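You operate a simulated robot arm through the tools that you are given. There is no shell and no other tool. Be economical: measure what you need, move in short steps, check, and stop when the job is done.

You are at the controls of a simulated two-armed robot. One attempt, no reset.

## Task
Put the dustpan on the left part of the left bench away on the third level from the bottom of the packing shelf. Stack the 28 mm wood block from the left part of the left bench on top of the 24 mm wood block. Turn the white knob to on. Stack the honeycomb disc labelled "23" from the left part of the left bench on top of the honeycomb disc labelled "57". Pick up the yellow hook bin with one hand, pass it to the other hand and put it on the middle grid paper. Put the tin on the shelf under the corner bench away on the front of the small bench. Any order will do. Set down upright: yellow hook bin.
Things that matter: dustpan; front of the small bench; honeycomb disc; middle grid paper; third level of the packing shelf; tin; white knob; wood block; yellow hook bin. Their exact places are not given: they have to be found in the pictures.

The check looks at the end state, three seconds after you hand in, the way a careful person would. Anything else that was tipped, shoved, dropped, spilled or broken makes it a failure.

## Robot
Two 7-joint arms with three-finger grippers on one trunk, on a base that drives. Base frame: it is fixed to the floor where the robot stands at the start and does not move with it; the origin is under the middle of the robot, x ahead of it, y to its left, z up; the surface under the hand at the start is at about z = 0.81. Readings come in m, degrees, newtons and seconds.
The left shoulder is at the start at [0.028, 0.154, 1.041], the right one opposite. With the tool pointing down near the work surface each hand reaches from about 0.22 to 0.62 m from the robot's upright axis, wherever it stands, measured 20 degrees to its own side. Places, roughly: dustpan (35x25x7 cm) [0.5, -0.1, 0.8]; front of the small bench (62x23 cm) [-1.06, -1.12, 0.8]; honeycomb disc [0.5, -1.5, 0.75]; middle grid paper [0.7, -4.5, 0.8]; third level of the packing shelf [-0.3, 1.7, 1]; tin [-5.75, 1, 0.5]; white knob [0.3, -1.3, 0.9]; wood block [0.5, -1.25, 0.75]; yellow hook bin (8x12x18 cm) [0.5, -2.3, 0.9]. Payload 2.69 kg a hand.
Tool frame (each hand has its own): the origin (TCP) lies between the finger pads and is the grasp point; the fingertips stand 0.029 m ahead of it; z points along the fingers, y is the line along which they close. The gripper opens to 0.12 m. The gripper's body begins 0.078 m behind the TCP.
Orientation is that of the tool frame in the base frame, as [roll, pitch, yaw] about the fixed x, y, z axes, in that order (R = Rz(yaw) Ry(pitch) Rx(roll)). With the fingers straight down and closing along the base's y, the tool's x points along the base's -x, its y along +y and its z along -z.

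## Interface
- The arms move only by the tool servo_tool. It takes "left_plan", "right_plan" or both (then of equal length, played together; a hand with none holds still); each is a list of rows, each an object of numbers (a shift or turn left out is 0, a gripper value left out holds the last): "wx", "wy", "wz": the turn, a rotation vector about the base's x, y, z in units of 45 degrees (1.0 is 45 degrees); "dx", "dy", "dz": the shift along the base's x, y, z in units of 500 mm (1.0 is 500 mm); "fingers": the gripper command, from -1 (fully open) to 1 (shut), values between in proportion. In form: [{"wx": .., "wy": .., "wz": .., "dx": .., "dy": .., "dz": .., "fingers": ..}, ...]. A call has 1 to 8 rows; each row is the pose to reach, as a shift and turn from the pose commanded when the call began. A call with a number of a shift or a turn outside -1 to 1 is refused whole. Rows are played at 5 a second. More than 0.05 m and 8.6 degrees between two rows, or a gripper value outside its range, and nothing of the call is played. Where a pose cannot be reached the arm comes as near as it can. A force on the tool above 40 N (or 10 N above the force at the start of the call, whichever is more), or a blocked arm, ends the call early, and 0.2 s more pass. The fingers move at their own pace and stop on an object; they squeeze with about 22 N. The grip force told is the motor's: it shows also when the fingers shut on nothing. Time passes only in rows, and 0.2 s behind the last, so rows that repeat a pose let the fingers close. The reply holds the time, the measured pose of the TCP, the force on the tool along the base axes, the opening and the grip force, in the units named above and with some noise, with the torque about the TCP (base axes, N m) and any sound that the robot's microphone picked up.
- Cameras (640 x 400 px; columns grow to the right, rows downward): "scene" is now at [0.1317, 0.001, 1.2085]; the picture's right is [-0.01, -1.00, 0.00], its down [-0.49, 0.00, -0.87] and it looks along [0.87, -0.01, -0.49] (base axes); focal length 214 px, centre (320, 200). "left" rides on the left gripper at [0.063, 0, -0.104] in its tool frame; the picture's right is [-0.01, 1.00, 0.00], its down [-0.83, 0.00, -0.56] and it looks along [-0.56, 0.00, 0.83] (tool axes); focal length 275 px, centre (320, 200). "right" rides on the right gripper at [0.063, 0, -0.104] in its tool frame; the picture's right is [0.00, 1.00, 0.00], its down [-0.83, 0.00, -0.56] and it looks along [-0.56, 0.00, 0.83] (tool axes); focal length 275 px, centre (320, 200).
- capture(camera): a new picture of that camera. No time passes.
- raise_lower(by): slides the trunk up (or, below 0, down) by that many m; the arms and the scene camera ride with it, the base frame stays. It gives what a move gives, with no picture.
- steer(legs): drives the robot by 1 to 6 legs, each [ahead, left, turn to the left] in m, m and degrees, along the robot's own axes; the way and the turn of a leg run together, so that a leg with both is an arc; at most 1.5 m and 180 degrees a leg. The arms and the cameras ride along, it lands a little off, and it stops where it bumps. It gives what a move gives.
- pan_tilt(pan, tilt): turns the head with the scene camera to pan (to the left, within 80 degrees either way) and tilt (down, from -29 to 69), counted from straight ahead of the robot. It gives what a move gives.
- pixel_to_xyz(camera, pixels): for up to 12 pixels [column, row] of the newest picture of that camera ("zoom" is the newest enlarged one), the place [x, y, z] in the base frame of the surface seen there, good to about 0.002 m, but the place of the scene camera against the robot may be out by one fixed shift of up to 0.012 m in any direction. No time passes.
- enlarge(camera, box): a new picture of the part [left, top, right, bottom] of that camera's present view, enlarged. No time passes.
- hand_in(): hands the job in; it is judged then, once.

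Go step by step. Measure first, check grasps and placings, and put right what went wrong. The budget is 124 turns and 128 pictures, counting those below and the enlarged ones. Unless the task says otherwise, let go and move clear before handing in, and close with one line.

The tools are called as a command line: name --argument value ..., lists and objects as JSON in quotes. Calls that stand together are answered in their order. servo_tool: Moves the arms, as the interface text tells. Its arguments: {"type":"object","properties":{"left_plan":{"type":"array","items":{"type":"object","properties":{"wx":{"type":"number"},"wy":{"type":"number"},"wz":{"type":"number"},"dx":{"type":"number"},"dy":{"type":"number"},"dz":{"type":"number"},"fingers":{"type":"number"}}}},"right_plan":{"type":"array","items":{"type":"object","properties":{"wx":{"type":"number"},"wy":{"type":"number"},"wz":{"type":"number"},"dx":{"type":"number"},"dy":{"type":"number"},"dz":{"type":"number"},"fingers":{"type":"number"}}}}},"required":[]} The other tools are called the same way: raise_lower (by) slides the trunk up or down; steer (legs) drives the base; pan_tilt (pan, tilt) turns the head that bears the scene camera; capture (camera) takes a picture; pixel_to_xyz (camera, pixels) gives the place of the surface under pixels of a picture; enlarge (camera, box) takes an enlarged picture of a part of a camera's view; hand_in () hands the job in.

At the start:

```text
time_s: 0.0
left_tool_pos: [0.2808, -0.0193, 1.0941]
left_tool_rot: [-179.9, 0.1, -179.9]
left_ft_force: [0.3, -0.6, 0.1]
left_ft_torque: [0.03, 0.03, -0.02]
left_grip_width: 0.1199
left_finger_force: 0.1
right_tool_pos: [0.3123, -0.3529, 1.0771]
right_tool_rot: [179.7, -0.1, 179.9]
right_ft_force: [-0.6, 1.1, -0.7]
right_ft_torque: [0.01, -0.01, 0.01]
right_grip_width: 0.1197
right_finger_force: 0.1
trunk travel left (down, up): [-0.404, 0.034]
robot x, y, heading: [0.0006, -0.0008, 0.2]
head pan, tilt: [-60.7, 44.6]
```

scene: 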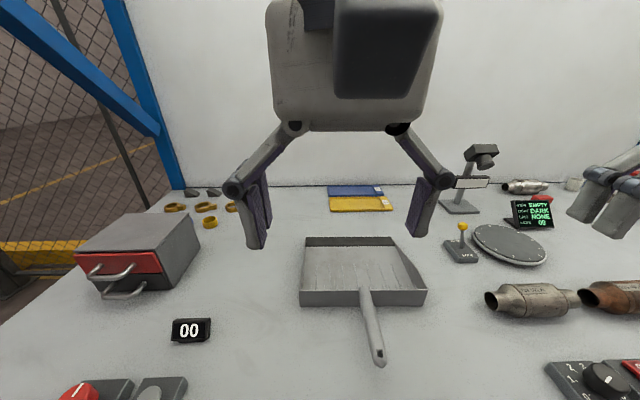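
right: 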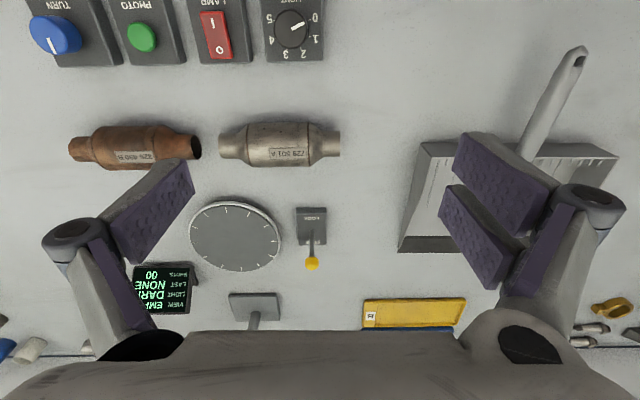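
left: 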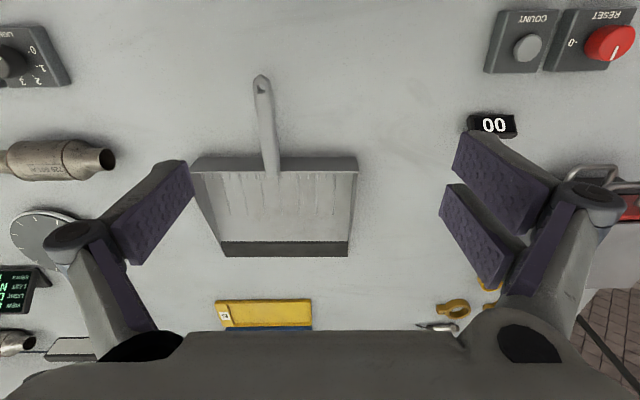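

The pictures show the dustpan (scene about 365,270) ahead with its handle towards me. I'll look to the left for the packing shelf and measure the dustpan.

pixel_to_xyz --camera "scene" --pixels '[[364, 290], [378, 360], [370, 320], [305, 240], [392, 240], [302, 300], [424, 298], [350, 270], [450, 330]]'

pan_tilt --pan 75 --tilt 25

capture --camera "scene"

```text
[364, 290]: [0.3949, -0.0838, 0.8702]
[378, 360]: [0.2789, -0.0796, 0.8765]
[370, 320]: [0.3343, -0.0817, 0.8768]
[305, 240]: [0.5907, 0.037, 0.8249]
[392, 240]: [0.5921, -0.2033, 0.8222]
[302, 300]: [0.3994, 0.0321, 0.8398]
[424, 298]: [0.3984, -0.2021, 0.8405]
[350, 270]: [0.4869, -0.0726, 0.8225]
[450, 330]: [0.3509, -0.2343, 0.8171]
```

```text
time_s: 2.2
left_tool_pos: [0.2807, -0.0193, 1.0955]
left_tool_rot: [-179.9, 0.0, -179.9]
left_ft_force: [-0.3, 0.3, 0.5]
left_ft_torque: [0.02, 0.0, 0.03]
left_grip_width: 0.1199
left_finger_force: 0.1
right_tool_pos: [0.3136, -0.3519, 1.0768]
right_tool_rot: [179.7, -0.2, 179.9]
right_ft_force: [0.3, -0.3, -0.4]
right_ft_torque: [-0.03, 0.01, 0.01]
right_grip_width: 0.1201
right_finger_force: 0.1
trunk travel left (down, up): [-0.404, 0.034]
robot x, y, heading: [0.0002, -0.0007, 0.0]
head pan, tilt: [75.0, 25.0]
```

```text
124 pictures are left
```

scene: 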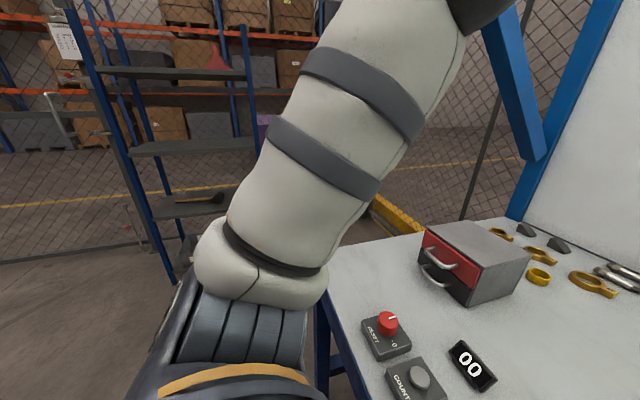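

The packing shelf is visible at the left (boards at rows 72, 147, 203, maybe another at 240). I'll measure those boards.

pixel_to_xyz --camera "scene" --pixels '[[180, 74], [110, 72], [240, 75], [190, 147], [135, 150], [250, 145], [190, 208], [160, 210], [205, 197], [190, 240], [155, 200], [245, 60]]'

enlarge --camera "scene" --box '[60, 20, 300, 300]'

```text
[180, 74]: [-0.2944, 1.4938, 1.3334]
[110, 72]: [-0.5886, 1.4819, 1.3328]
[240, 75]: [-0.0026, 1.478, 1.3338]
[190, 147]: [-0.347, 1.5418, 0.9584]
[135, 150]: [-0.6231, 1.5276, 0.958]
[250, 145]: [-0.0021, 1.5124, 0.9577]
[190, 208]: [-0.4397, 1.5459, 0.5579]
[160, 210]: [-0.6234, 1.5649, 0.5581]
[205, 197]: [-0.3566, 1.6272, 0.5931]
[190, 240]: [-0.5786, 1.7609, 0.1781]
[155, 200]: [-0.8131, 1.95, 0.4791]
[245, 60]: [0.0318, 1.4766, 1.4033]
```

```text
1.43 times, centred on (180, 160) of scene
```

zoom: 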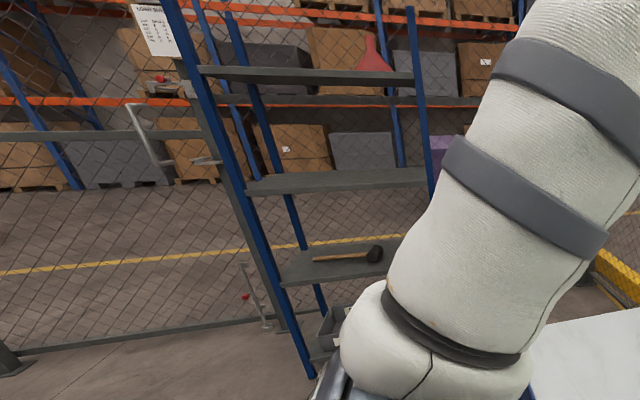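

The third level is the board at z≈0.958 (front edge y≈1.5, empty, ~0.35 m clearance). I'll grasp the dustpan by its handle with a tilted left hand so that it can slide in; first back up a little and tilt the hand.

steer --legs '[[-0.14, -0.05, 0]]'

pan_tilt --pan 0 --tilt 35

servo_tool --left_plan '[{"wy": -0.18, "dx": 0.04, "dz": -0.03}, {"wy": -0.36, "dx": 0.1, "dz": -0.06}, {"wy": -0.54, "dx": 0.15, "dz": -0.1}, {"wy": -0.72, "dx": 0.2, "dz": -0.15}, {"wy": -0.9, "dx": 0.24, "dz": -0.2}, {"wy": -1.0, "dx": 0.28, "dz": -0.22}]'

capture --camera "scene"

capture --camera "left"

```text
time_s: 3.5
left_tool_pos: [0.1407, -0.0689, 1.0957]
left_tool_rot: [-180.0, 0.1, -179.9]
left_ft_force: [-0.3, -0.3, 0.4]
left_ft_torque: [0.0, -0.06, -0.05]
left_grip_width: 0.1198
left_finger_force: 0.0
right_tool_pos: [0.1735, -0.4021, 1.0776]
right_tool_rot: [179.7, -0.1, 179.9]
right_ft_force: [0.6, 0.0, -0.4]
right_ft_torque: [0.01, -0.03, -0.01]
right_grip_width: 0.1202
right_finger_force: 0.1
trunk travel left (down, up): [-0.404, 0.034]
robot x, y, heading: [-0.1412, -0.0496, 0.1]
head pan, tilt: [75.0, 25.0]
```

```text
time_s: 5.0
left_tool_pos: [0.1425, -0.0673, 1.0946]
left_tool_rot: [-179.9, 0.1, -179.9]
left_ft_force: [-0.5, -0.6, -0.4]
left_ft_torque: [-0.01, 0.01, -0.02]
left_grip_width: 0.1199
left_finger_force: 0.2
right_tool_pos: [0.1756, -0.4016, 1.0771]
right_tool_rot: [179.7, -0.2, 179.9]
right_ft_force: [0.0, 0.1, 0.7]
right_ft_torque: [-0.01, 0.01, -0.02]
right_grip_width: 0.12
right_finger_force: 0.1
trunk travel left (down, up): [-0.404, 0.034]
robot x, y, heading: [-0.1379, -0.0505, 0.1]
head pan, tilt: [0.0, 35.0]
```

```text
time_s: 6.4
left_tool_pos: [0.2797, -0.0692, 0.9859]
left_tool_rot: [-179.8, 45.1, -179.8]
left_ft_force: [-0.1, -0.2, 0.0]
left_ft_torque: [0.01, -0.01, -0.03]
left_grip_width: 0.12
left_finger_force: 0.0
right_tool_pos: [0.1749, -0.401, 1.0759]
right_tool_rot: [179.7, -0.3, -180.0]
right_ft_force: [0.0, -0.7, 0.8]
right_ft_torque: [-0.02, -0.01, 0.0]
right_grip_width: 0.12
right_finger_force: 0.1
trunk travel left (down, up): [-0.404, 0.034]
robot x, y, heading: [-0.1411, -0.0496, 0.3]
head pan, tilt: [0.0, 35.0]
```

```text
122 pictures are left
```

scene: 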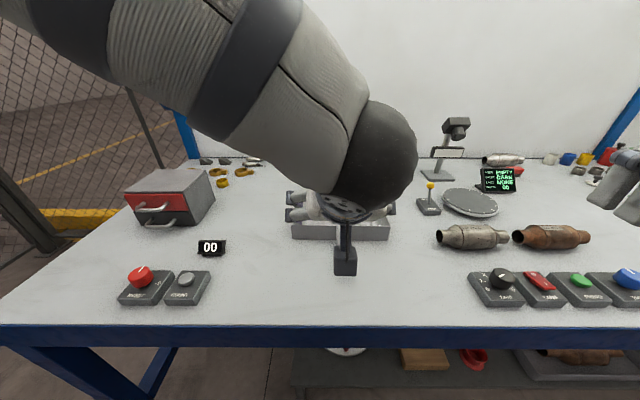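

```text
121 pictures are left
```

left: 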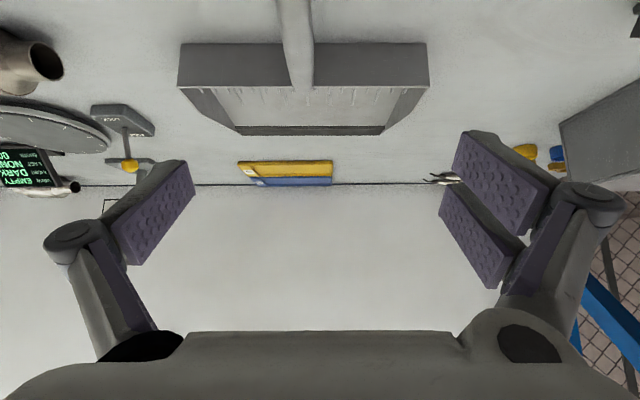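

The handle shows at left-camera (297,40). I'll measure it exactly there.

pixel_to_xyz --camera "left" --pixels '[[296, 5], [298, 30], [300, 55], [302, 80], [286, 40], [309, 40], [230, 55], [380, 50], [310, 115], [350, 30]]'

```text
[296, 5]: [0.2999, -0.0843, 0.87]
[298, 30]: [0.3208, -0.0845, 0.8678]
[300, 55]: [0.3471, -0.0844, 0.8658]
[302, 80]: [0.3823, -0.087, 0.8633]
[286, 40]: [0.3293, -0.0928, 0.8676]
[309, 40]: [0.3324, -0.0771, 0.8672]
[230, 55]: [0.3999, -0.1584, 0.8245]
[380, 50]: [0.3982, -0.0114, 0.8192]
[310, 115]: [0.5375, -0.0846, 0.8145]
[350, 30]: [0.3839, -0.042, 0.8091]
```

Handle centre y≈-0.085, top z≈0.867, table 0.808. I'll move the fingers around it at x≈0.36 and close.

servo_tool --left_plan '[{"dx": 0.01, "dy": -0.031, "dz": -0.09}, {"dx": 0.06, "dy": -0.031, "dz": -0.16}, {"dx": 0.11, "dy": -0.031, "dz": -0.21}, {"dx": 0.16, "dy": -0.031, "dz": -0.258}, {"dx": 0.16, "dy": -0.031, "dz": -0.258, "fingers": 1}, {"dx": 0.16, "dy": -0.031, "dz": -0.258, "fingers": 1}, {"dx": 0.16, "dy": -0.031, "dz": -0.258, "fingers": 1}]'

capture --camera "left"

```text
time_s: 8.0
left_tool_pos: [0.3619, -0.0832, 0.8544]
left_tool_rot: [-179.8, 45.0, -179.9]
left_ft_force: [-1.0, -0.6, -0.8]
left_ft_torque: [-0.02, -0.28, -0.07]
left_grip_width: 0.0217
left_finger_force: 22.2
right_tool_pos: [0.1741, -0.4004, 1.0767]
right_tool_rot: [179.8, -0.2, -179.9]
right_ft_force: [-0.1, -0.1, 0.4]
right_ft_torque: [0.0, 0.0, 0.0]
right_grip_width: 0.1197
right_finger_force: 0.0
trunk travel left (down, up): [-0.404, 0.034]
robot x, y, heading: [-0.1388, -0.0505, -0.1]
head pan, tilt: [0.0, 35.0]
```

```text
120 pictures are left
```

left: 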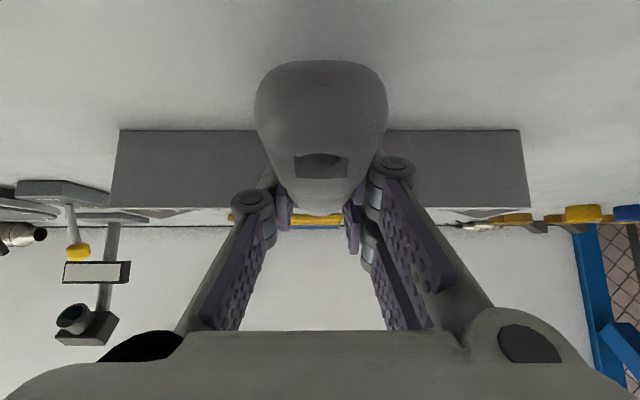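

Gripped at 22 mm width. Lift it up, then check for sag.

servo_tool --left_plan '[{"dz": 0.04}, {"dz": 0.1}, {"dz": 0.18}, {"dz": 0.26}, {"dz": 0.34}, {"dz": 0.42}, {"dz": 0.45}]'

capture --camera "scene"

capture --camera "left"

```text
time_s: 9.6
left_tool_pos: [0.3608, -0.083, 1.0824]
left_tool_rot: [-179.8, 45.1, -179.7]
left_ft_force: [0.5, -0.3, 0.0]
left_ft_torque: [-0.02, 0.0, 0.0]
left_grip_width: 0.0
left_finger_force: 21.6
right_tool_pos: [0.1741, -0.4011, 1.0768]
right_tool_rot: [179.7, -0.2, -180.0]
right_ft_force: [0.2, 0.0, 0.7]
right_ft_torque: [0.02, 0.01, 0.01]
right_grip_width: 0.12
right_finger_force: 0.1
trunk travel left (down, up): [-0.404, 0.034]
robot x, y, heading: [-0.141, -0.0497, 0.1]
head pan, tilt: [0.0, 35.0]
```

```text
119 pictures are left
```

scene: 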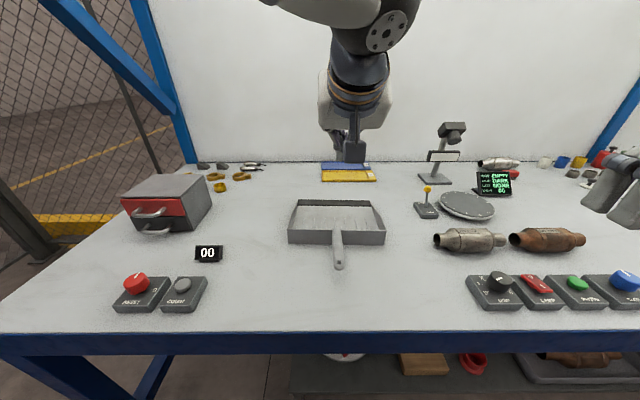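

```text
118 pictures are left
```

left: 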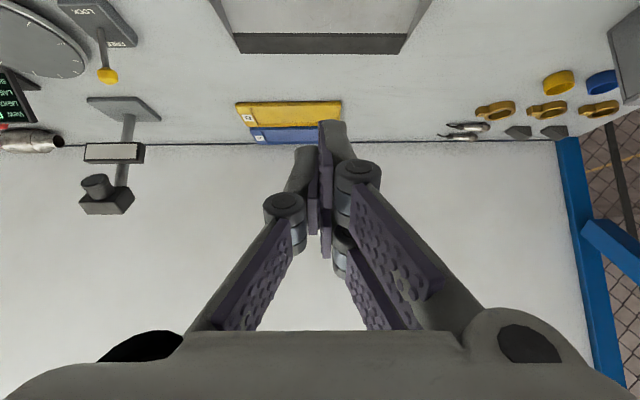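

The fingers shut on nothing: the handle slipped out at the lift. Let me look closely at the dustpan to see how the handle is shaped and whether it moved.

enlarge --camera "scene" --box '[270, 180, 410, 280]'

pixel_to_xyz --camera "scene" --pixels '[[339, 262], [338, 250], [337, 237], [290, 237], [384, 238], [298, 203], [373, 205], [310, 258], [340, 268], [332, 250], [343, 250]]'

```text
4.00 times, centred on (340, 230) of scene
```

zoom: 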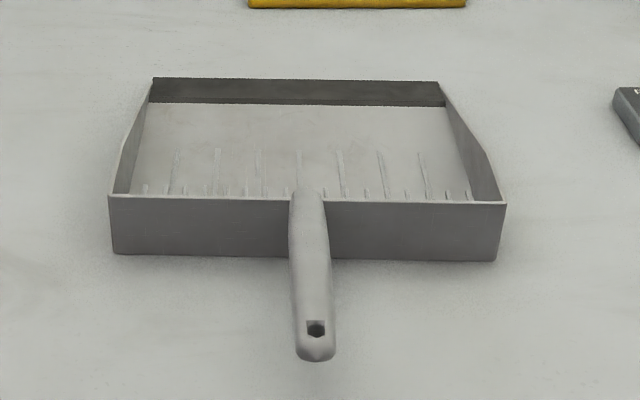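

```text
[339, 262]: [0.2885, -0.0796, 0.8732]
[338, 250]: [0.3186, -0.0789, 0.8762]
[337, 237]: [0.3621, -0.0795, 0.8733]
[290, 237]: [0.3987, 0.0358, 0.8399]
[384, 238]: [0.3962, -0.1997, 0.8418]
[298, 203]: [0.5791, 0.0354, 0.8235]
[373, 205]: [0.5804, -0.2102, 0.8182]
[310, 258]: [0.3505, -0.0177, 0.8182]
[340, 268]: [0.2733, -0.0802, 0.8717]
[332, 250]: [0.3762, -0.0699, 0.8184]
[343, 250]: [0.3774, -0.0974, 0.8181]
```

The dustpan is unmoved (same coordinates as before). I'll regrip with the fingers flatter along the handle (30° below level), so that the pads hold against the pan's weight.

servo_tool --left_plan '[{"dx": -0.08, "dz": -0.02, "wy": -0.1, "fingers": -1}, {"dx": -0.16, "dz": -0.08, "wy": -0.2, "fingers": -1}, {"dx": -0.22, "dz": -0.15, "wy": -0.34, "fingers": -1}, {"dx": -0.23, "dz": -0.24, "wy": -0.34, "fingers": -1}, {"dx": -0.23, "dz": -0.32, "wy": -0.34, "fingers": -1}, {"dx": -0.16, "dz": -0.36, "wy": -0.34, "fingers": -1}]'

capture --camera "left"

```text
time_s: 11.0
left_tool_pos: [0.2833, -0.0798, 0.8989]
left_tool_rot: [-179.8, 60.3, -180.0]
left_ft_force: [0.6, 0.5, 0.2]
left_ft_torque: [0.01, 0.0, -0.04]
left_grip_width: 0.12
left_finger_force: 0.0
right_tool_pos: [0.175, -0.4008, 1.0753]
right_tool_rot: [179.7, -0.3, 179.9]
right_ft_force: [0.2, 0.1, 1.0]
right_ft_torque: [-0.01, -0.02, -0.03]
right_grip_width: 0.1202
right_finger_force: 0.1
trunk travel left (down, up): [-0.404, 0.034]
robot x, y, heading: [-0.1397, -0.0497, 0.1]
head pan, tilt: [0.0, 35.0]
```

```text
116 pictures are left
```

left: 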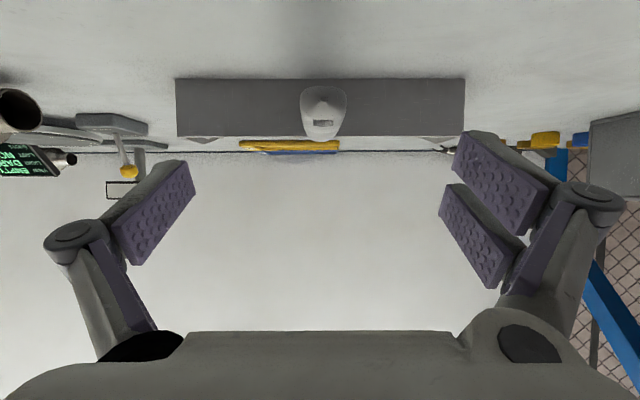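

The handle end shows at (324,112). I'll measure its upper and lower edges.

pixel_to_xyz --camera "left" --pixels '[[324, 92], [324, 100], [324, 115], [324, 128], [324, 136], [304, 105], [344, 105], [250, 95], [250, 128], [324, 75]]'

```text
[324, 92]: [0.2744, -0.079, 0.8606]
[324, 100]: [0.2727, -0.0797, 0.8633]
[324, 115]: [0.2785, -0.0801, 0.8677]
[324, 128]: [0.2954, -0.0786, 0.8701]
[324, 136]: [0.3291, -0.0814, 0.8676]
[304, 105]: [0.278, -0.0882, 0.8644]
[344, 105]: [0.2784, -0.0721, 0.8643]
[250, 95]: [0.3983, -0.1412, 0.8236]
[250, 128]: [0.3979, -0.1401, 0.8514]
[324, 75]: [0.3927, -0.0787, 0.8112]
```

Handle centre y≈-0.080, z≈0.858. Advance along the tool axis, close, and lift only 2 cm to test.

servo_tool --left_plan '[{"dx": 0.08, "dz": -0.04}, {"dx": 0.168, "dz": -0.082}, {"dx": 0.168, "dz": -0.082, "fingers": 1}, {"dx": 0.168, "dz": -0.082, "fingers": 1}, {"dx": 0.168, "dz": -0.082, "fingers": 1}, {"dx": 0.168, "dz": -0.082, "fingers": 1}]'

servo_tool --left_plan '[{"dz": 0.01}, {"dz": 0.02}, {"dz": 0.03}, {"dz": 0.04}, {"dz": 0.04}]'

capture --camera "left"

capture --camera "scene"

```text
time_s: 12.4
left_tool_pos: [0.3663, -0.0799, 0.8603]
left_tool_rot: [-179.7, 60.4, -179.8]
left_ft_force: [0.5, -1.4, -0.7]
left_ft_torque: [0.13, -0.35, -0.18]
left_grip_width: 0.0221
left_finger_force: 22.3
right_tool_pos: [0.1743, -0.4011, 1.0761]
right_tool_rot: [179.7, -0.1, -180.0]
right_ft_force: [-0.6, 0.5, 0.6]
right_ft_torque: [0.01, 0.0, -0.01]
right_grip_width: 0.1201
right_finger_force: 0.0
trunk travel left (down, up): [-0.404, 0.034]
robot x, y, heading: [-0.1393, -0.0494, 0.1]
head pan, tilt: [0.0, 35.0]
```

```text
time_s: 13.6
left_tool_pos: [0.3674, -0.0811, 0.8801]
left_tool_rot: [-179.6, 60.3, -179.9]
left_ft_force: [1.4, 0.3, -2.9]
left_ft_torque: [0.01, 0.31, 0.03]
left_grip_width: 0.022
left_finger_force: 21.8
right_tool_pos: [0.1757, -0.4018, 1.0771]
right_tool_rot: [179.7, -0.3, -179.9]
right_ft_force: [-0.1, -0.3, 0.5]
right_ft_torque: [0.0, 0.01, 0.0]
right_grip_width: 0.12
right_finger_force: 0.1
trunk travel left (down, up): [-0.404, 0.034]
robot x, y, heading: [-0.139, -0.0529, 0.0]
head pan, tilt: [0.0, 35.0]
```

```text
115 pictures are left
```

left: 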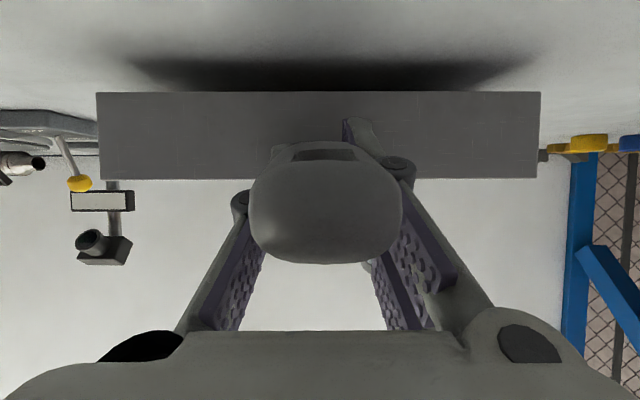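

```text
114 pictures are left
```

scene: 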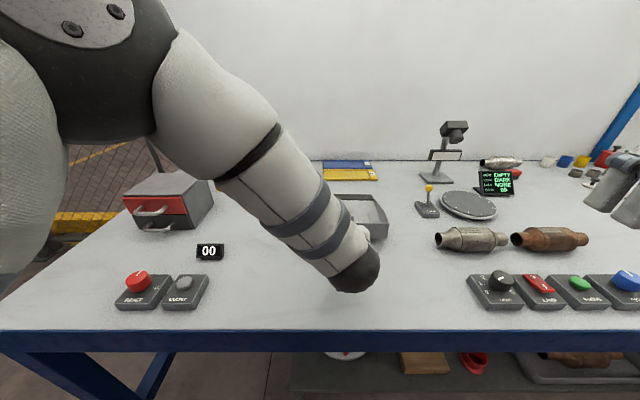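

It holds (-2.9 N weight, 0.31 Nm). Lift further slowly.

servo_tool --left_plan '[{"dz": 0.03}, {"dz": 0.07}, {"dz": 0.12}, {"dz": 0.18}, {"dz": 0.24}, {"dz": 0.3}, {"dz": 0.36}, {"dz": 0.4}]'

capture --camera "left"

capture --camera "scene"

```text
time_s: 15.4
left_tool_pos: [0.3664, -0.0827, 1.0826]
left_tool_rot: [-179.8, 60.3, -179.9]
left_ft_force: [-0.2, -0.3, -1.7]
left_ft_torque: [0.01, 0.28, -0.03]
left_grip_width: 0.0217
left_finger_force: 22.1
right_tool_pos: [0.1747, -0.4016, 1.0771]
right_tool_rot: [179.8, -0.2, -180.0]
right_ft_force: [0.1, -0.4, -0.4]
right_ft_torque: [0.01, -0.01, 0.01]
right_grip_width: 0.1199
right_finger_force: 0.1
trunk travel left (down, up): [-0.404, 0.034]
robot x, y, heading: [-0.1422, -0.0443, 0.5]
head pan, tilt: [0.0, 35.0]
```

```text
113 pictures are left
```

left: 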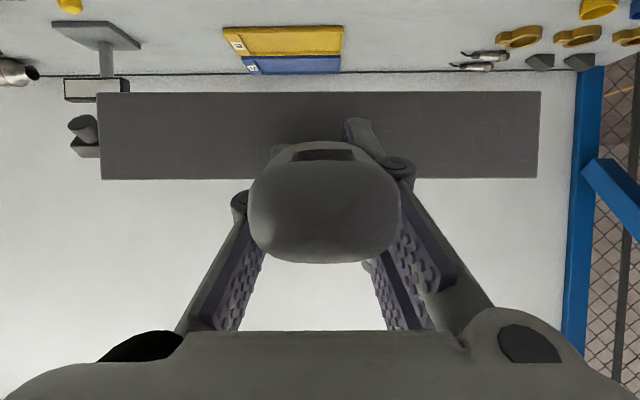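

```text
112 pictures are left
```

scene: 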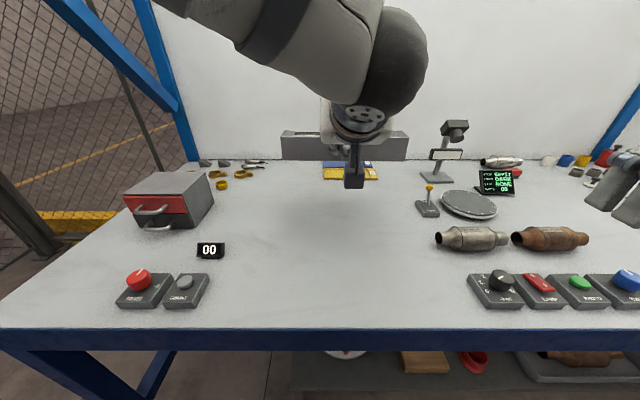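

Firmly held. I'll check the pan's pitch via the rear wall, then drive back and turn to the shelf.

pixel_to_xyz --camera "left" --pixels '[[200, 96], [200, 175], [450, 96], [450, 175]]'

steer --legs '[[-0.35, 0, 0], [0, 0, 90]]'

pan_tilt --pan 0 --tilt 20

capture --camera "scene"

```text
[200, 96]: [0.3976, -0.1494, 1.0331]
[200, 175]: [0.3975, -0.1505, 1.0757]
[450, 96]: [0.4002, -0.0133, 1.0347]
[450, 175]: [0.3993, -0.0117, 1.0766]
```

```text
time_s: 21.5
left_tool_pos: [-0.4613, 0.4541, 1.082]
left_tool_rot: [-179.7, 60.5, -89.9]
left_ft_force: [-0.8, 0.4, -2.4]
left_ft_torque: [-0.26, 0.03, 0.0]
left_grip_width: 0.022
left_finger_force: 21.5
right_tool_pos: [-0.1424, 0.2607, 1.0759]
right_tool_rot: [179.7, -0.2, -90.1]
right_ft_force: [-0.9, -0.2, 0.2]
right_ft_torque: [-0.02, 0.0, -0.01]
right_grip_width: 0.1202
right_finger_force: 0.2
trunk travel left (down, up): [-0.404, 0.034]
robot x, y, heading: [-0.4942, -0.0501, 90.1]
head pan, tilt: [0.0, 35.0]
```

```text
time_s: 22.3
left_tool_pos: [-0.4614, 0.4536, 1.0824]
left_tool_rot: [-179.7, 60.3, -89.9]
left_ft_force: [-0.1, 1.2, -2.2]
left_ft_torque: [-0.29, 0.0, 0.0]
left_grip_width: 0.0216
left_finger_force: 21.6
right_tool_pos: [-0.1427, 0.2599, 1.0766]
right_tool_rot: [179.6, -0.2, -90.2]
right_ft_force: [0.4, 0.3, -0.2]
right_ft_torque: [0.01, 0.03, -0.02]
right_grip_width: 0.1199
right_finger_force: 0.0
trunk travel left (down, up): [-0.404, 0.034]
robot x, y, heading: [-0.4947, -0.0515, 89.7]
head pan, tilt: [0.0, 20.0]
```

```text
111 pictures are left
```

scene: 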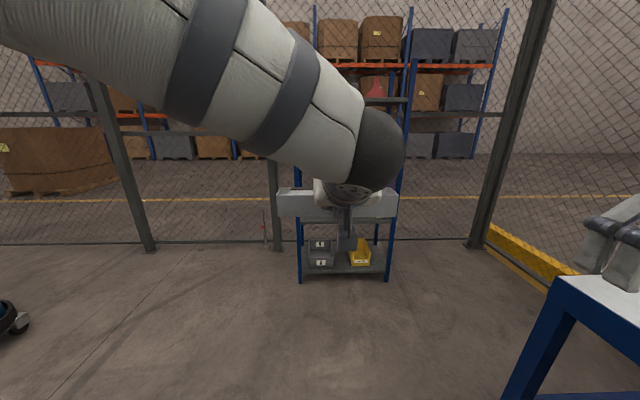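

The pan hangs level. Next I'll drive towards the shelf with a sideways correction and stop short to look.

steer --legs '[[0.6, -0.13, 0]]'

capture --camera "scene"

capture --camera "left"

```text
time_s: 25.8
left_tool_pos: [-0.3217, 1.0618, 1.0805]
left_tool_rot: [-179.7, 60.3, -90.4]
left_ft_force: [0.2, -0.2, -1.2]
left_ft_torque: [-0.31, 0.0, -0.02]
left_grip_width: 0.0217
left_finger_force: 21.8
right_tool_pos: [-0.0064, 0.8679, 1.0779]
right_tool_rot: [179.8, -0.3, -90.6]
right_ft_force: [-0.1, 0.6, -0.6]
right_ft_torque: [-0.03, -0.03, 0.03]
right_grip_width: 0.1197
right_finger_force: 0.0
trunk travel left (down, up): [-0.404, 0.034]
robot x, y, heading: [-0.36, 0.5597, 89.5]
head pan, tilt: [0.0, 20.0]
```

```text
110 pictures are left
```

scene: 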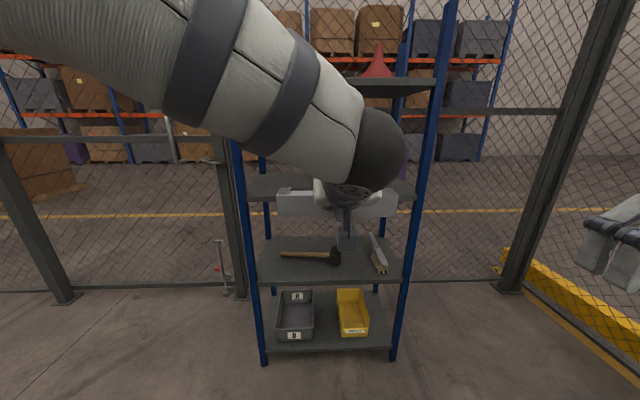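

```text
109 pictures are left
```

left: 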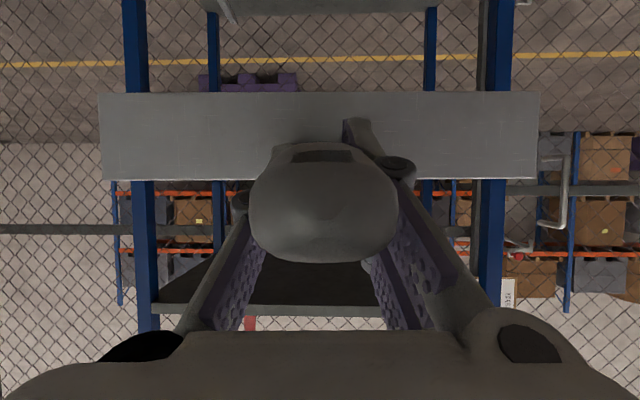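

Counting from the bottom: bins (1), hammer (2), empty board (3). I'll measure the posts and board three from both cameras.

pixel_to_xyz --camera "left" --pixels '[[137, 60], [500, 60], [300, 5], [212, 60], [430, 60], [300, 308]]'

pixel_to_xyz --camera "scene" --pixels '[[262, 189], [262, 182], [409, 190], [242, 230], [420, 220], [264, 170], [400, 170]]'

```text
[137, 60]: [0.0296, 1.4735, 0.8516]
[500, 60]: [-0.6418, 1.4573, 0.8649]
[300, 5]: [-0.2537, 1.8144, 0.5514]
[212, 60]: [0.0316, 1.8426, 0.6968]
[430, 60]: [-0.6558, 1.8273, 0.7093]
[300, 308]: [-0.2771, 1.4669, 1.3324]
```

```text
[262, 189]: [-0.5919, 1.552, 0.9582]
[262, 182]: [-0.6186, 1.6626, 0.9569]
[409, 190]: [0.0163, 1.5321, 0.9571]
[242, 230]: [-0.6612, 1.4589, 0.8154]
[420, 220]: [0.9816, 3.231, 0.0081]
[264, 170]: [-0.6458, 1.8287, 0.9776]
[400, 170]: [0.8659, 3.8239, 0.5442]
```

Board 3 top ≈0.951, y from ≈1.47 to 1.84, x -0.65..0.03. I'll drive 0.42 m ahead (pan 7 cm above the board), then extend the arm.

steer --legs '[[0.42, 0, 0]]'

capture --camera "left"

```text
time_s: 28.3
left_tool_pos: [-0.3137, 1.4756, 1.0827]
left_tool_rot: [-179.7, 60.3, -90.8]
left_ft_force: [0.0, 0.3, -1.7]
left_ft_torque: [-0.27, -0.02, 0.03]
left_grip_width: 0.0218
left_finger_force: 22.3
right_tool_pos: [0.0019, 1.2781, 1.0759]
right_tool_rot: [179.7, -0.1, -91.1]
right_ft_force: [0.0, 0.7, -0.3]
right_ft_torque: [-0.03, 0.02, 0.01]
right_grip_width: 0.1198
right_finger_force: 0.0
trunk travel left (down, up): [-0.404, 0.034]
robot x, y, heading: [-0.3507, 0.9686, 88.8]
head pan, tilt: [0.0, 20.0]
```

```text
108 pictures are left
```

left: 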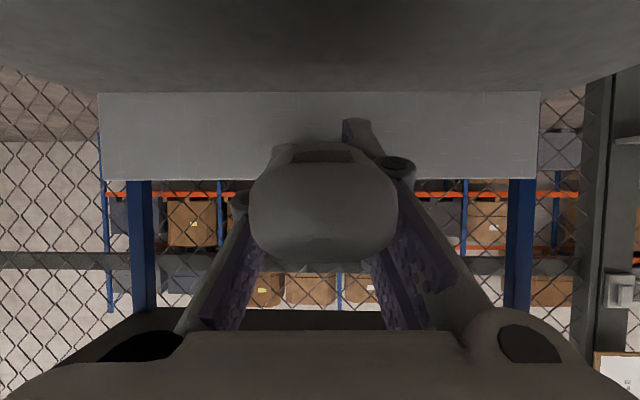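

Inside the bay. Extend 0.11 m and lower to just above contact.

servo_tool --left_plan '[{"dy": 0.05}, {"dy": 0.11}, {"dy": 0.17}, {"dy": 0.22}, {"dy": 0.22, "dz": -0.05}, {"dy": 0.22, "dz": -0.1}, {"dy": 0.22, "dz": -0.14}, {"dy": 0.22, "dz": -0.15}]'

servo_tool --left_plan '[{"dz": -0.006}, {"dz": -0.012}, {"dz": -0.018}]'

capture --camera "left"

```text
time_s: 30.1
left_tool_pos: [-0.3118, 1.5867, 1.0073]
left_tool_rot: [-179.7, 60.3, -90.8]
left_ft_force: [-0.3, -0.5, -2.6]
left_ft_torque: [-0.27, 0.0, 0.03]
left_grip_width: 0.022
left_finger_force: 21.6
right_tool_pos: [0.0021, 1.2776, 1.0773]
right_tool_rot: [179.6, -0.1, -91.0]
right_ft_force: [0.5, 0.5, -0.4]
right_ft_torque: [0.02, 0.0, -0.01]
right_grip_width: 0.1203
right_finger_force: 0.0
trunk travel left (down, up): [-0.404, 0.034]
robot x, y, heading: [-0.3523, 0.9731, 88.9]
head pan, tilt: [0.0, 20.0]
```

```text
time_s: 30.9
left_tool_pos: [-0.312, 1.5853, 1.0011]
left_tool_rot: [-179.7, 60.8, -90.8]
left_ft_force: [3.2, 4.1, 11.7]
left_ft_torque: [0.41, 0.01, -0.12]
left_grip_width: 0.0219
left_finger_force: 21.8
right_tool_pos: [0.0014, 1.2777, 1.0777]
right_tool_rot: [179.7, 0.1, -91.2]
right_ft_force: [0.0, 0.3, -0.3]
right_ft_torque: [0.01, -0.05, 0.0]
right_grip_width: 0.1201
right_finger_force: 0.0
trunk travel left (down, up): [-0.404, 0.034]
robot x, y, heading: [-0.3583, 0.9728, 89.0]
head pan, tilt: [0.0, 20.0]
```

```text
107 pictures are left
```

left: 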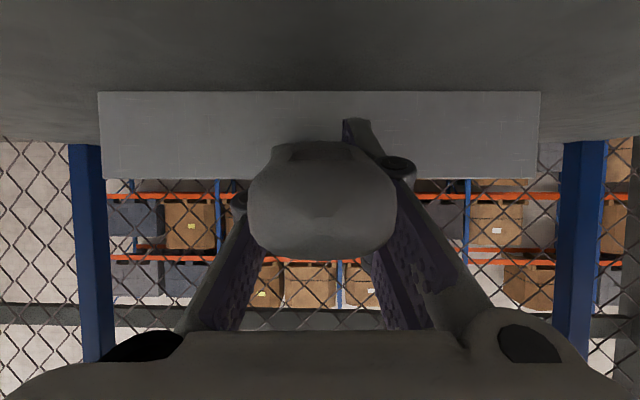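

It is on the board (11.7 N). Ease up 2 mm, open, and retract along the tool axis.

servo_tool --left_plan '[{"dz": 0.005}, {"dz": 0.005, "fingers": -1}, {"dz": 0.005, "fingers": -1}, {"dz": 0.005, "fingers": -1}, {"dz": 0.025, "dy": -0.06}, {"dz": 0.07, "dy": -0.14}, {"dz": 0.1, "dy": -0.22}, {"dz": 0.12, "dy": -0.3}]'

capture --camera "left"

```text
time_s: 32.7
left_tool_pos: [-0.3105, 1.434, 1.0613]
left_tool_rot: [-179.8, 60.6, -90.8]
left_ft_force: [0.5, -0.3, 0.6]
left_ft_torque: [-0.02, 0.02, 0.0]
left_grip_width: 0.1204
left_finger_force: 0.1
right_tool_pos: [0.0018, 1.2761, 1.0768]
right_tool_rot: [179.7, -0.1, -91.1]
right_ft_force: [0.2, 0.6, 0.1]
right_ft_torque: [-0.02, 0.02, 0.02]
right_grip_width: 0.12
right_finger_force: 0.0
trunk travel left (down, up): [-0.404, 0.034]
robot x, y, heading: [-0.3613, 0.9708, 88.9]
head pan, tilt: [0.0, 20.0]
```

```text
106 pictures are left
```

left: 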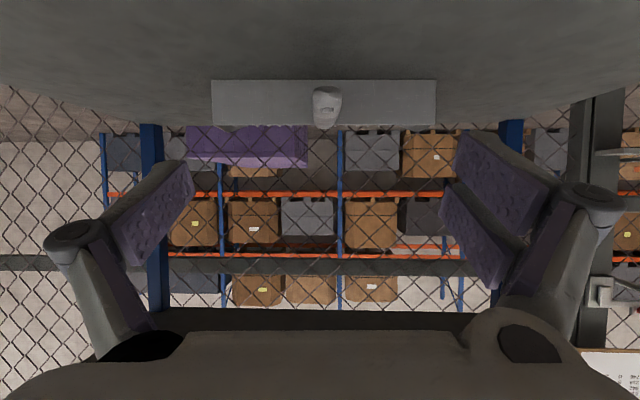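

The dustpan sits flat on level three. Now back off, turn to the bench, and slide right along it towards the blocks and knob.

steer --legs '[[-0.6, 0, 0], [0, 0, -89], [0, -1.0, 0]]'

servo_tool --left_plan '[{"wy": 0.19, "dz": 0.02}, {"wy": 0.38, "dz": 0.04}, {"wy": 0.57, "dz": 0.06}, {"wy": 0.76, "dz": 0.08, "dx": -0.05}, {"wy": 0.95, "dz": 0.1, "dx": -0.1}, {"wy": 1.14, "dz": 0.1, "dx": -0.15}, {"wy": 1.34, "dz": 0.1, "dx": -0.2}]'

pan_tilt --pan -30 --tilt 30

capture --camera "scene"

```text
time_s: 47.6
left_tool_pos: [0.0928, -0.6786, 1.0591]
left_tool_rot: [-179.6, 60.4, -180.0]
left_ft_force: [0.1, -0.2, 0.4]
left_ft_torque: [-0.01, 0.0, 0.0]
left_grip_width: 0.1199
left_finger_force: 0.1
right_tool_pos: [-0.0607, -0.9952, 1.0771]
right_tool_rot: [179.7, -0.1, 179.7]
right_ft_force: [0.8, -0.6, -0.7]
right_ft_torque: [-0.03, -0.02, 0.0]
right_grip_width: 0.1201
right_finger_force: 0.2
trunk travel left (down, up): [-0.404, 0.034]
robot x, y, heading: [-0.3733, -0.6429, -0.1]
head pan, tilt: [0.0, 20.0]
```

```text
refused: 1.14 is not a number from -1 to 1
```

```text
time_s: 48.5
left_tool_pos: [0.0927, -0.6792, 1.0596]
left_tool_rot: [-179.7, 60.3, -180.0]
left_ft_force: [0.3, 0.0, 0.0]
left_ft_torque: [0.01, -0.01, -0.02]
left_grip_width: 0.1199
left_finger_force: 0.0
right_tool_pos: [-0.0613, -0.9942, 1.0756]
right_tool_rot: [179.5, -0.3, 179.6]
right_ft_force: [0.5, -0.2, 0.7]
right_ft_torque: [0.02, 0.01, -0.01]
right_grip_width: 0.12
right_finger_force: 0.0
trunk travel left (down, up): [-0.404, 0.034]
robot x, y, heading: [-0.3736, -0.6395, -0.2]
head pan, tilt: [-30.0, 30.0]
```

```text
105 pictures are left
```

scene: 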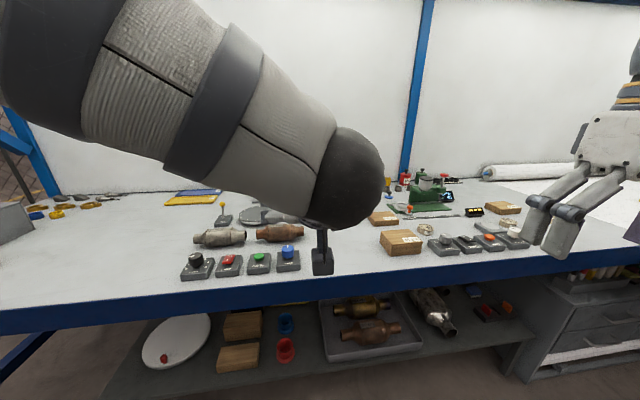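

The blocks (400,240), discs (425,230; 508,225) and the row of controls with a white knob (515,235) are further right. Straighten the left hand and move on 0.6 m.

servo_tool --left_plan '[{"wy": 0.16, "dz": 0.02}, {"wy": 0.33, "dz": 0.04}, {"wy": 0.5, "dz": 0.06}, {"wy": 0.66, "dz": 0.08, "dx": -0.05}, {"wy": 0.83, "dz": 0.1, "dx": -0.1}, {"wy": 1.0, "dz": 0.1, "dx": -0.15}]'

servo_tool --left_plan '[{"wy": 0.16}, {"wy": 0.34, "dx": -0.06}]'

steer --legs '[[0, -0.65, 0]]'

pan_tilt --pan 0 --tilt 35

capture --camera "scene"

```text
time_s: 49.9
left_tool_pos: [0.0187, -0.68, 1.1097]
left_tool_rot: [-179.5, 15.2, 180.0]
left_ft_force: [0.9, 0.6, 0.0]
left_ft_torque: [0.02, -0.01, 0.02]
left_grip_width: 0.12
left_finger_force: 0.1
right_tool_pos: [-0.0614, -0.9946, 1.0765]
right_tool_rot: [179.4, -0.2, 179.6]
right_ft_force: [0.2, -0.2, 0.0]
right_ft_torque: [0.01, 0.05, -0.01]
right_grip_width: 0.12
right_finger_force: 0.0
trunk travel left (down, up): [-0.404, 0.034]
robot x, y, heading: [-0.3747, -0.6377, -0.1]
head pan, tilt: [-30.0, 30.0]
```

```text
time_s: 50.5
left_tool_pos: [-0.0133, -0.6796, 1.1113]
left_tool_rot: [-179.8, 0.0, 180.0]
left_ft_force: [-1.4, -0.3, 0.2]
left_ft_torque: [-0.01, -0.02, -0.02]
left_grip_width: 0.1202
left_finger_force: 0.0
right_tool_pos: [-0.0627, -0.994, 1.074]
right_tool_rot: [179.4, -0.2, 179.5]
right_ft_force: [-0.2, 0.2, 0.7]
right_ft_torque: [0.0, -0.03, -0.01]
right_grip_width: 0.1199
right_finger_force: 0.1
trunk travel left (down, up): [-0.404, 0.034]
robot x, y, heading: [-0.3734, -0.6378, -0.3]
head pan, tilt: [-30.0, 30.0]
```

```text
time_s: 55.9
left_tool_pos: [-0.0182, -1.3256, 1.1095]
left_tool_rot: [-179.6, 0.1, 179.3]
left_ft_force: [-0.5, 0.8, -0.5]
left_ft_torque: [0.0, 0.0, -0.01]
left_grip_width: 0.1198
left_finger_force: 0.0
right_tool_pos: [-0.071, -1.642, 1.0756]
right_tool_rot: [179.4, -0.2, 178.9]
right_ft_force: [0.0, -0.4, 0.0]
right_ft_torque: [0.0, -0.01, 0.02]
right_grip_width: 0.1199
right_finger_force: 0.1
trunk travel left (down, up): [-0.404, 0.034]
robot x, y, heading: [-0.3791, -1.2804, -0.7]
head pan, tilt: [-30.0, 30.0]
```

```text
time_s: 56.9
left_tool_pos: [-0.0194, -1.3251, 1.1114]
left_tool_rot: [-179.7, 0.1, 179.5]
left_ft_force: [-0.4, -0.9, -0.5]
left_ft_torque: [0.01, -0.01, -0.02]
left_grip_width: 0.12
left_finger_force: 0.1
right_tool_pos: [-0.0712, -1.6416, 1.0774]
right_tool_rot: [179.4, 0.0, 178.9]
right_ft_force: [-0.3, 0.8, -0.1]
right_ft_torque: [-0.03, -0.02, -0.01]
right_grip_width: 0.1202
right_finger_force: 0.1
trunk travel left (down, up): [-0.404, 0.034]
robot x, y, heading: [-0.3809, -1.2829, -0.6]
head pan, tilt: [0.0, 35.0]
```

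```text
104 pictures are left
```

scene: 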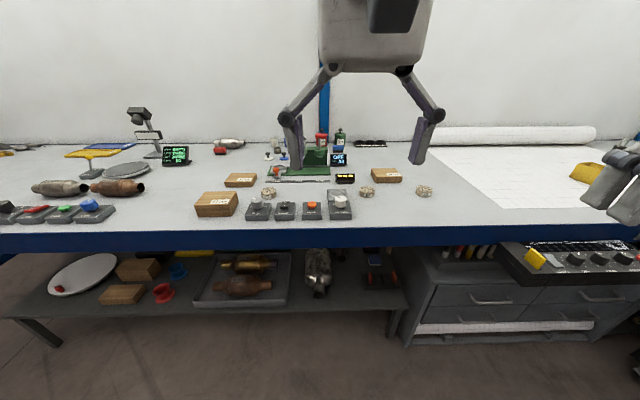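

Blocks at (216,203), (240,180), (387,175); discs at (268,193), (367,191), (424,190); controls at (258..340,207). Enlarge them.

enlarge --camera "scene" --box '[185, 150, 345, 250]'

enlarge --camera "scene" --box '[310, 150, 450, 237]'

pixel_to_xyz --camera "scene" --pixels '[[216, 198], [240, 178], [387, 173], [268, 191], [367, 190], [424, 189], [258, 206], [286, 206], [313, 206], [340, 202], [300, 225], [400, 205]]'

```text
4.00 times, centred on (265, 200) of scene
```

zoom: 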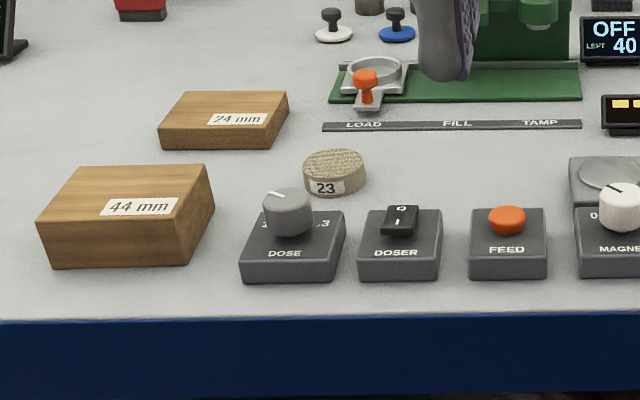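

```text
4.57 times, centred on (380, 194) of scene
```

zoom: 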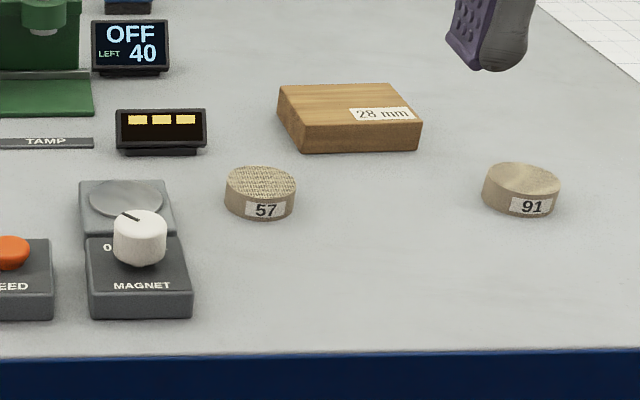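

```text
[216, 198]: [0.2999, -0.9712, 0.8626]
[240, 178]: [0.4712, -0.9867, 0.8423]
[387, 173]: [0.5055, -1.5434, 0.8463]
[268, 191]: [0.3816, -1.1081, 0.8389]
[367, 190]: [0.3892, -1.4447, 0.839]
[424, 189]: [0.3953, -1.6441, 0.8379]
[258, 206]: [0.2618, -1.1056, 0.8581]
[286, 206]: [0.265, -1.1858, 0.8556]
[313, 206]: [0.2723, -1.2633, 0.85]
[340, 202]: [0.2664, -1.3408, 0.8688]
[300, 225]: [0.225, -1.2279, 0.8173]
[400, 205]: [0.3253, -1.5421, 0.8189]
```

The 24 mm block (0.47,-0.99), 28 mm block (0.506,-1.543), disc 23 (0.38,-1.108), disc 57 (0.389,-1.445) and the white MAGNET knob (0.266,-1.341) are found. Drive up to the bench and look at the knob with the right hand's camera.

steer --legs '[[0.36, 0.03, 0.6]]'

capture --camera "right"

capture --camera "left"

```text
time_s: 59.2
left_tool_pos: [0.3458, -1.2953, 1.1086]
left_tool_rot: [-179.6, 0.0, -180.0]
left_ft_force: [-0.5, 0.4, -0.3]
left_ft_torque: [0.04, 0.03, -0.01]
left_grip_width: 0.1198
left_finger_force: 0.1
right_tool_pos: [0.2938, -1.6116, 1.0754]
right_tool_rot: [179.2, -0.2, 179.5]
right_ft_force: [0.3, 0.5, -0.1]
right_ft_torque: [0.02, 0.03, 0.0]
right_grip_width: 0.1198
right_finger_force: 0.0
trunk travel left (down, up): [-0.404, 0.034]
robot x, y, heading: [-0.0144, -1.2603, -0.4]
head pan, tilt: [0.0, 35.0]
```

```text
101 pictures are left
```

right: 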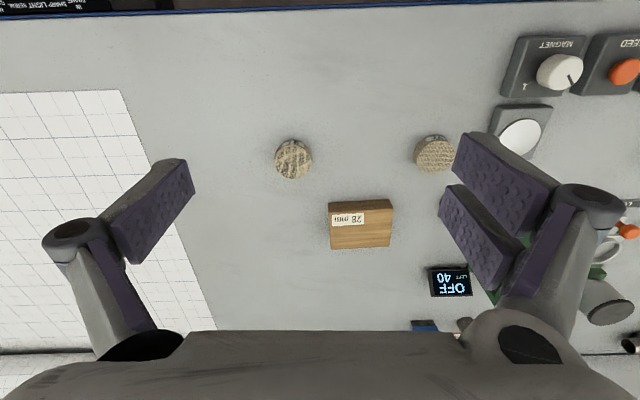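

```text
100 pictures are left
```

left: 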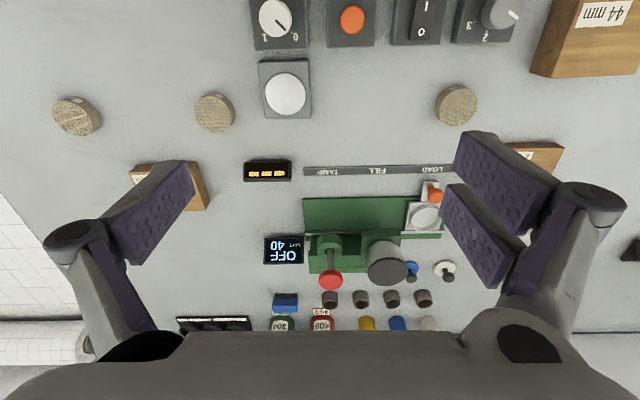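

I'll measure all with the wrist cameras and enlarge the knob (left camera 272,20).

enlarge --camera "left" --box '[240, 0, 330, 56]'

pixel_to_xyz --camera "left" --pixels '[[275, 18], [262, 6], [286, 27], [214, 112], [196, 110], [233, 113], [456, 104], [437, 104], [475, 104], [285, 92], [340, 130], [283, 23]]'

pixel_to_xyz --camera "right" --pixels '[[329, 203], [392, 200], [330, 228], [391, 226], [360, 215], [331, 248], [391, 246], [293, 160], [300, 230]]'

```text
7.11 times, centred on (285, 28) of left
```

zoom: 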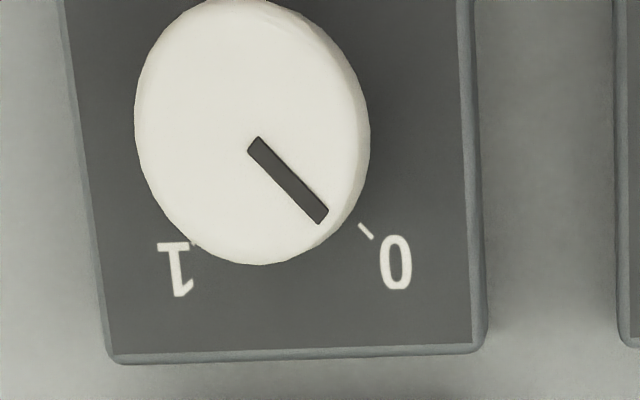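

```text
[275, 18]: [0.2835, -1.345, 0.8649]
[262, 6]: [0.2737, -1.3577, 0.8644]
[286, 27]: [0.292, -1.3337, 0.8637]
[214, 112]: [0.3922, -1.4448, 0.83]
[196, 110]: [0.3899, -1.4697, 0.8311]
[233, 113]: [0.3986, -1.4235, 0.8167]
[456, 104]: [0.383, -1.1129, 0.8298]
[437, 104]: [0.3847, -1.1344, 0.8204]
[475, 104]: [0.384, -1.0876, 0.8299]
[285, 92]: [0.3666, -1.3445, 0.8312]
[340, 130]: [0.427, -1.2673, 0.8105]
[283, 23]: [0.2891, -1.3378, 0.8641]
```

```text
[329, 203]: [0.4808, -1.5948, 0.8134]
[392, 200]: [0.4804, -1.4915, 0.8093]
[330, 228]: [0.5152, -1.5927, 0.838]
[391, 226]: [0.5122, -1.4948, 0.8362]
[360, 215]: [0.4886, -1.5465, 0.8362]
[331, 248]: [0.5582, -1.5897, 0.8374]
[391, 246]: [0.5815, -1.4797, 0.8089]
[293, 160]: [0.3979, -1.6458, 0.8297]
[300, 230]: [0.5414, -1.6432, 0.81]
```

The knob's pointer is at 0 (forward-left); 1 is forward-right, a 90° clockwise turn. Measure the box top and knob edges on the zoom.

pixel_to_xyz --camera "zoom" --pixels '[[130, 330], [430, 330], [90, 40], [250, 20], [250, 130], [150, 120], [350, 130], [250, 250], [440, 60], [470, 200]]'

```text
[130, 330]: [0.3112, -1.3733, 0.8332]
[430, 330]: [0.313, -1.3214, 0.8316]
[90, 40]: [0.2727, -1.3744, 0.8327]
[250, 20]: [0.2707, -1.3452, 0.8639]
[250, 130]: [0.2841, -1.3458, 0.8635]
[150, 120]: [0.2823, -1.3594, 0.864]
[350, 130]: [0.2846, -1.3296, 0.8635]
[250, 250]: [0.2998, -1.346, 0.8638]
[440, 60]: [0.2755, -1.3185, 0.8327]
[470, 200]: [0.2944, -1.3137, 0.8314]
```

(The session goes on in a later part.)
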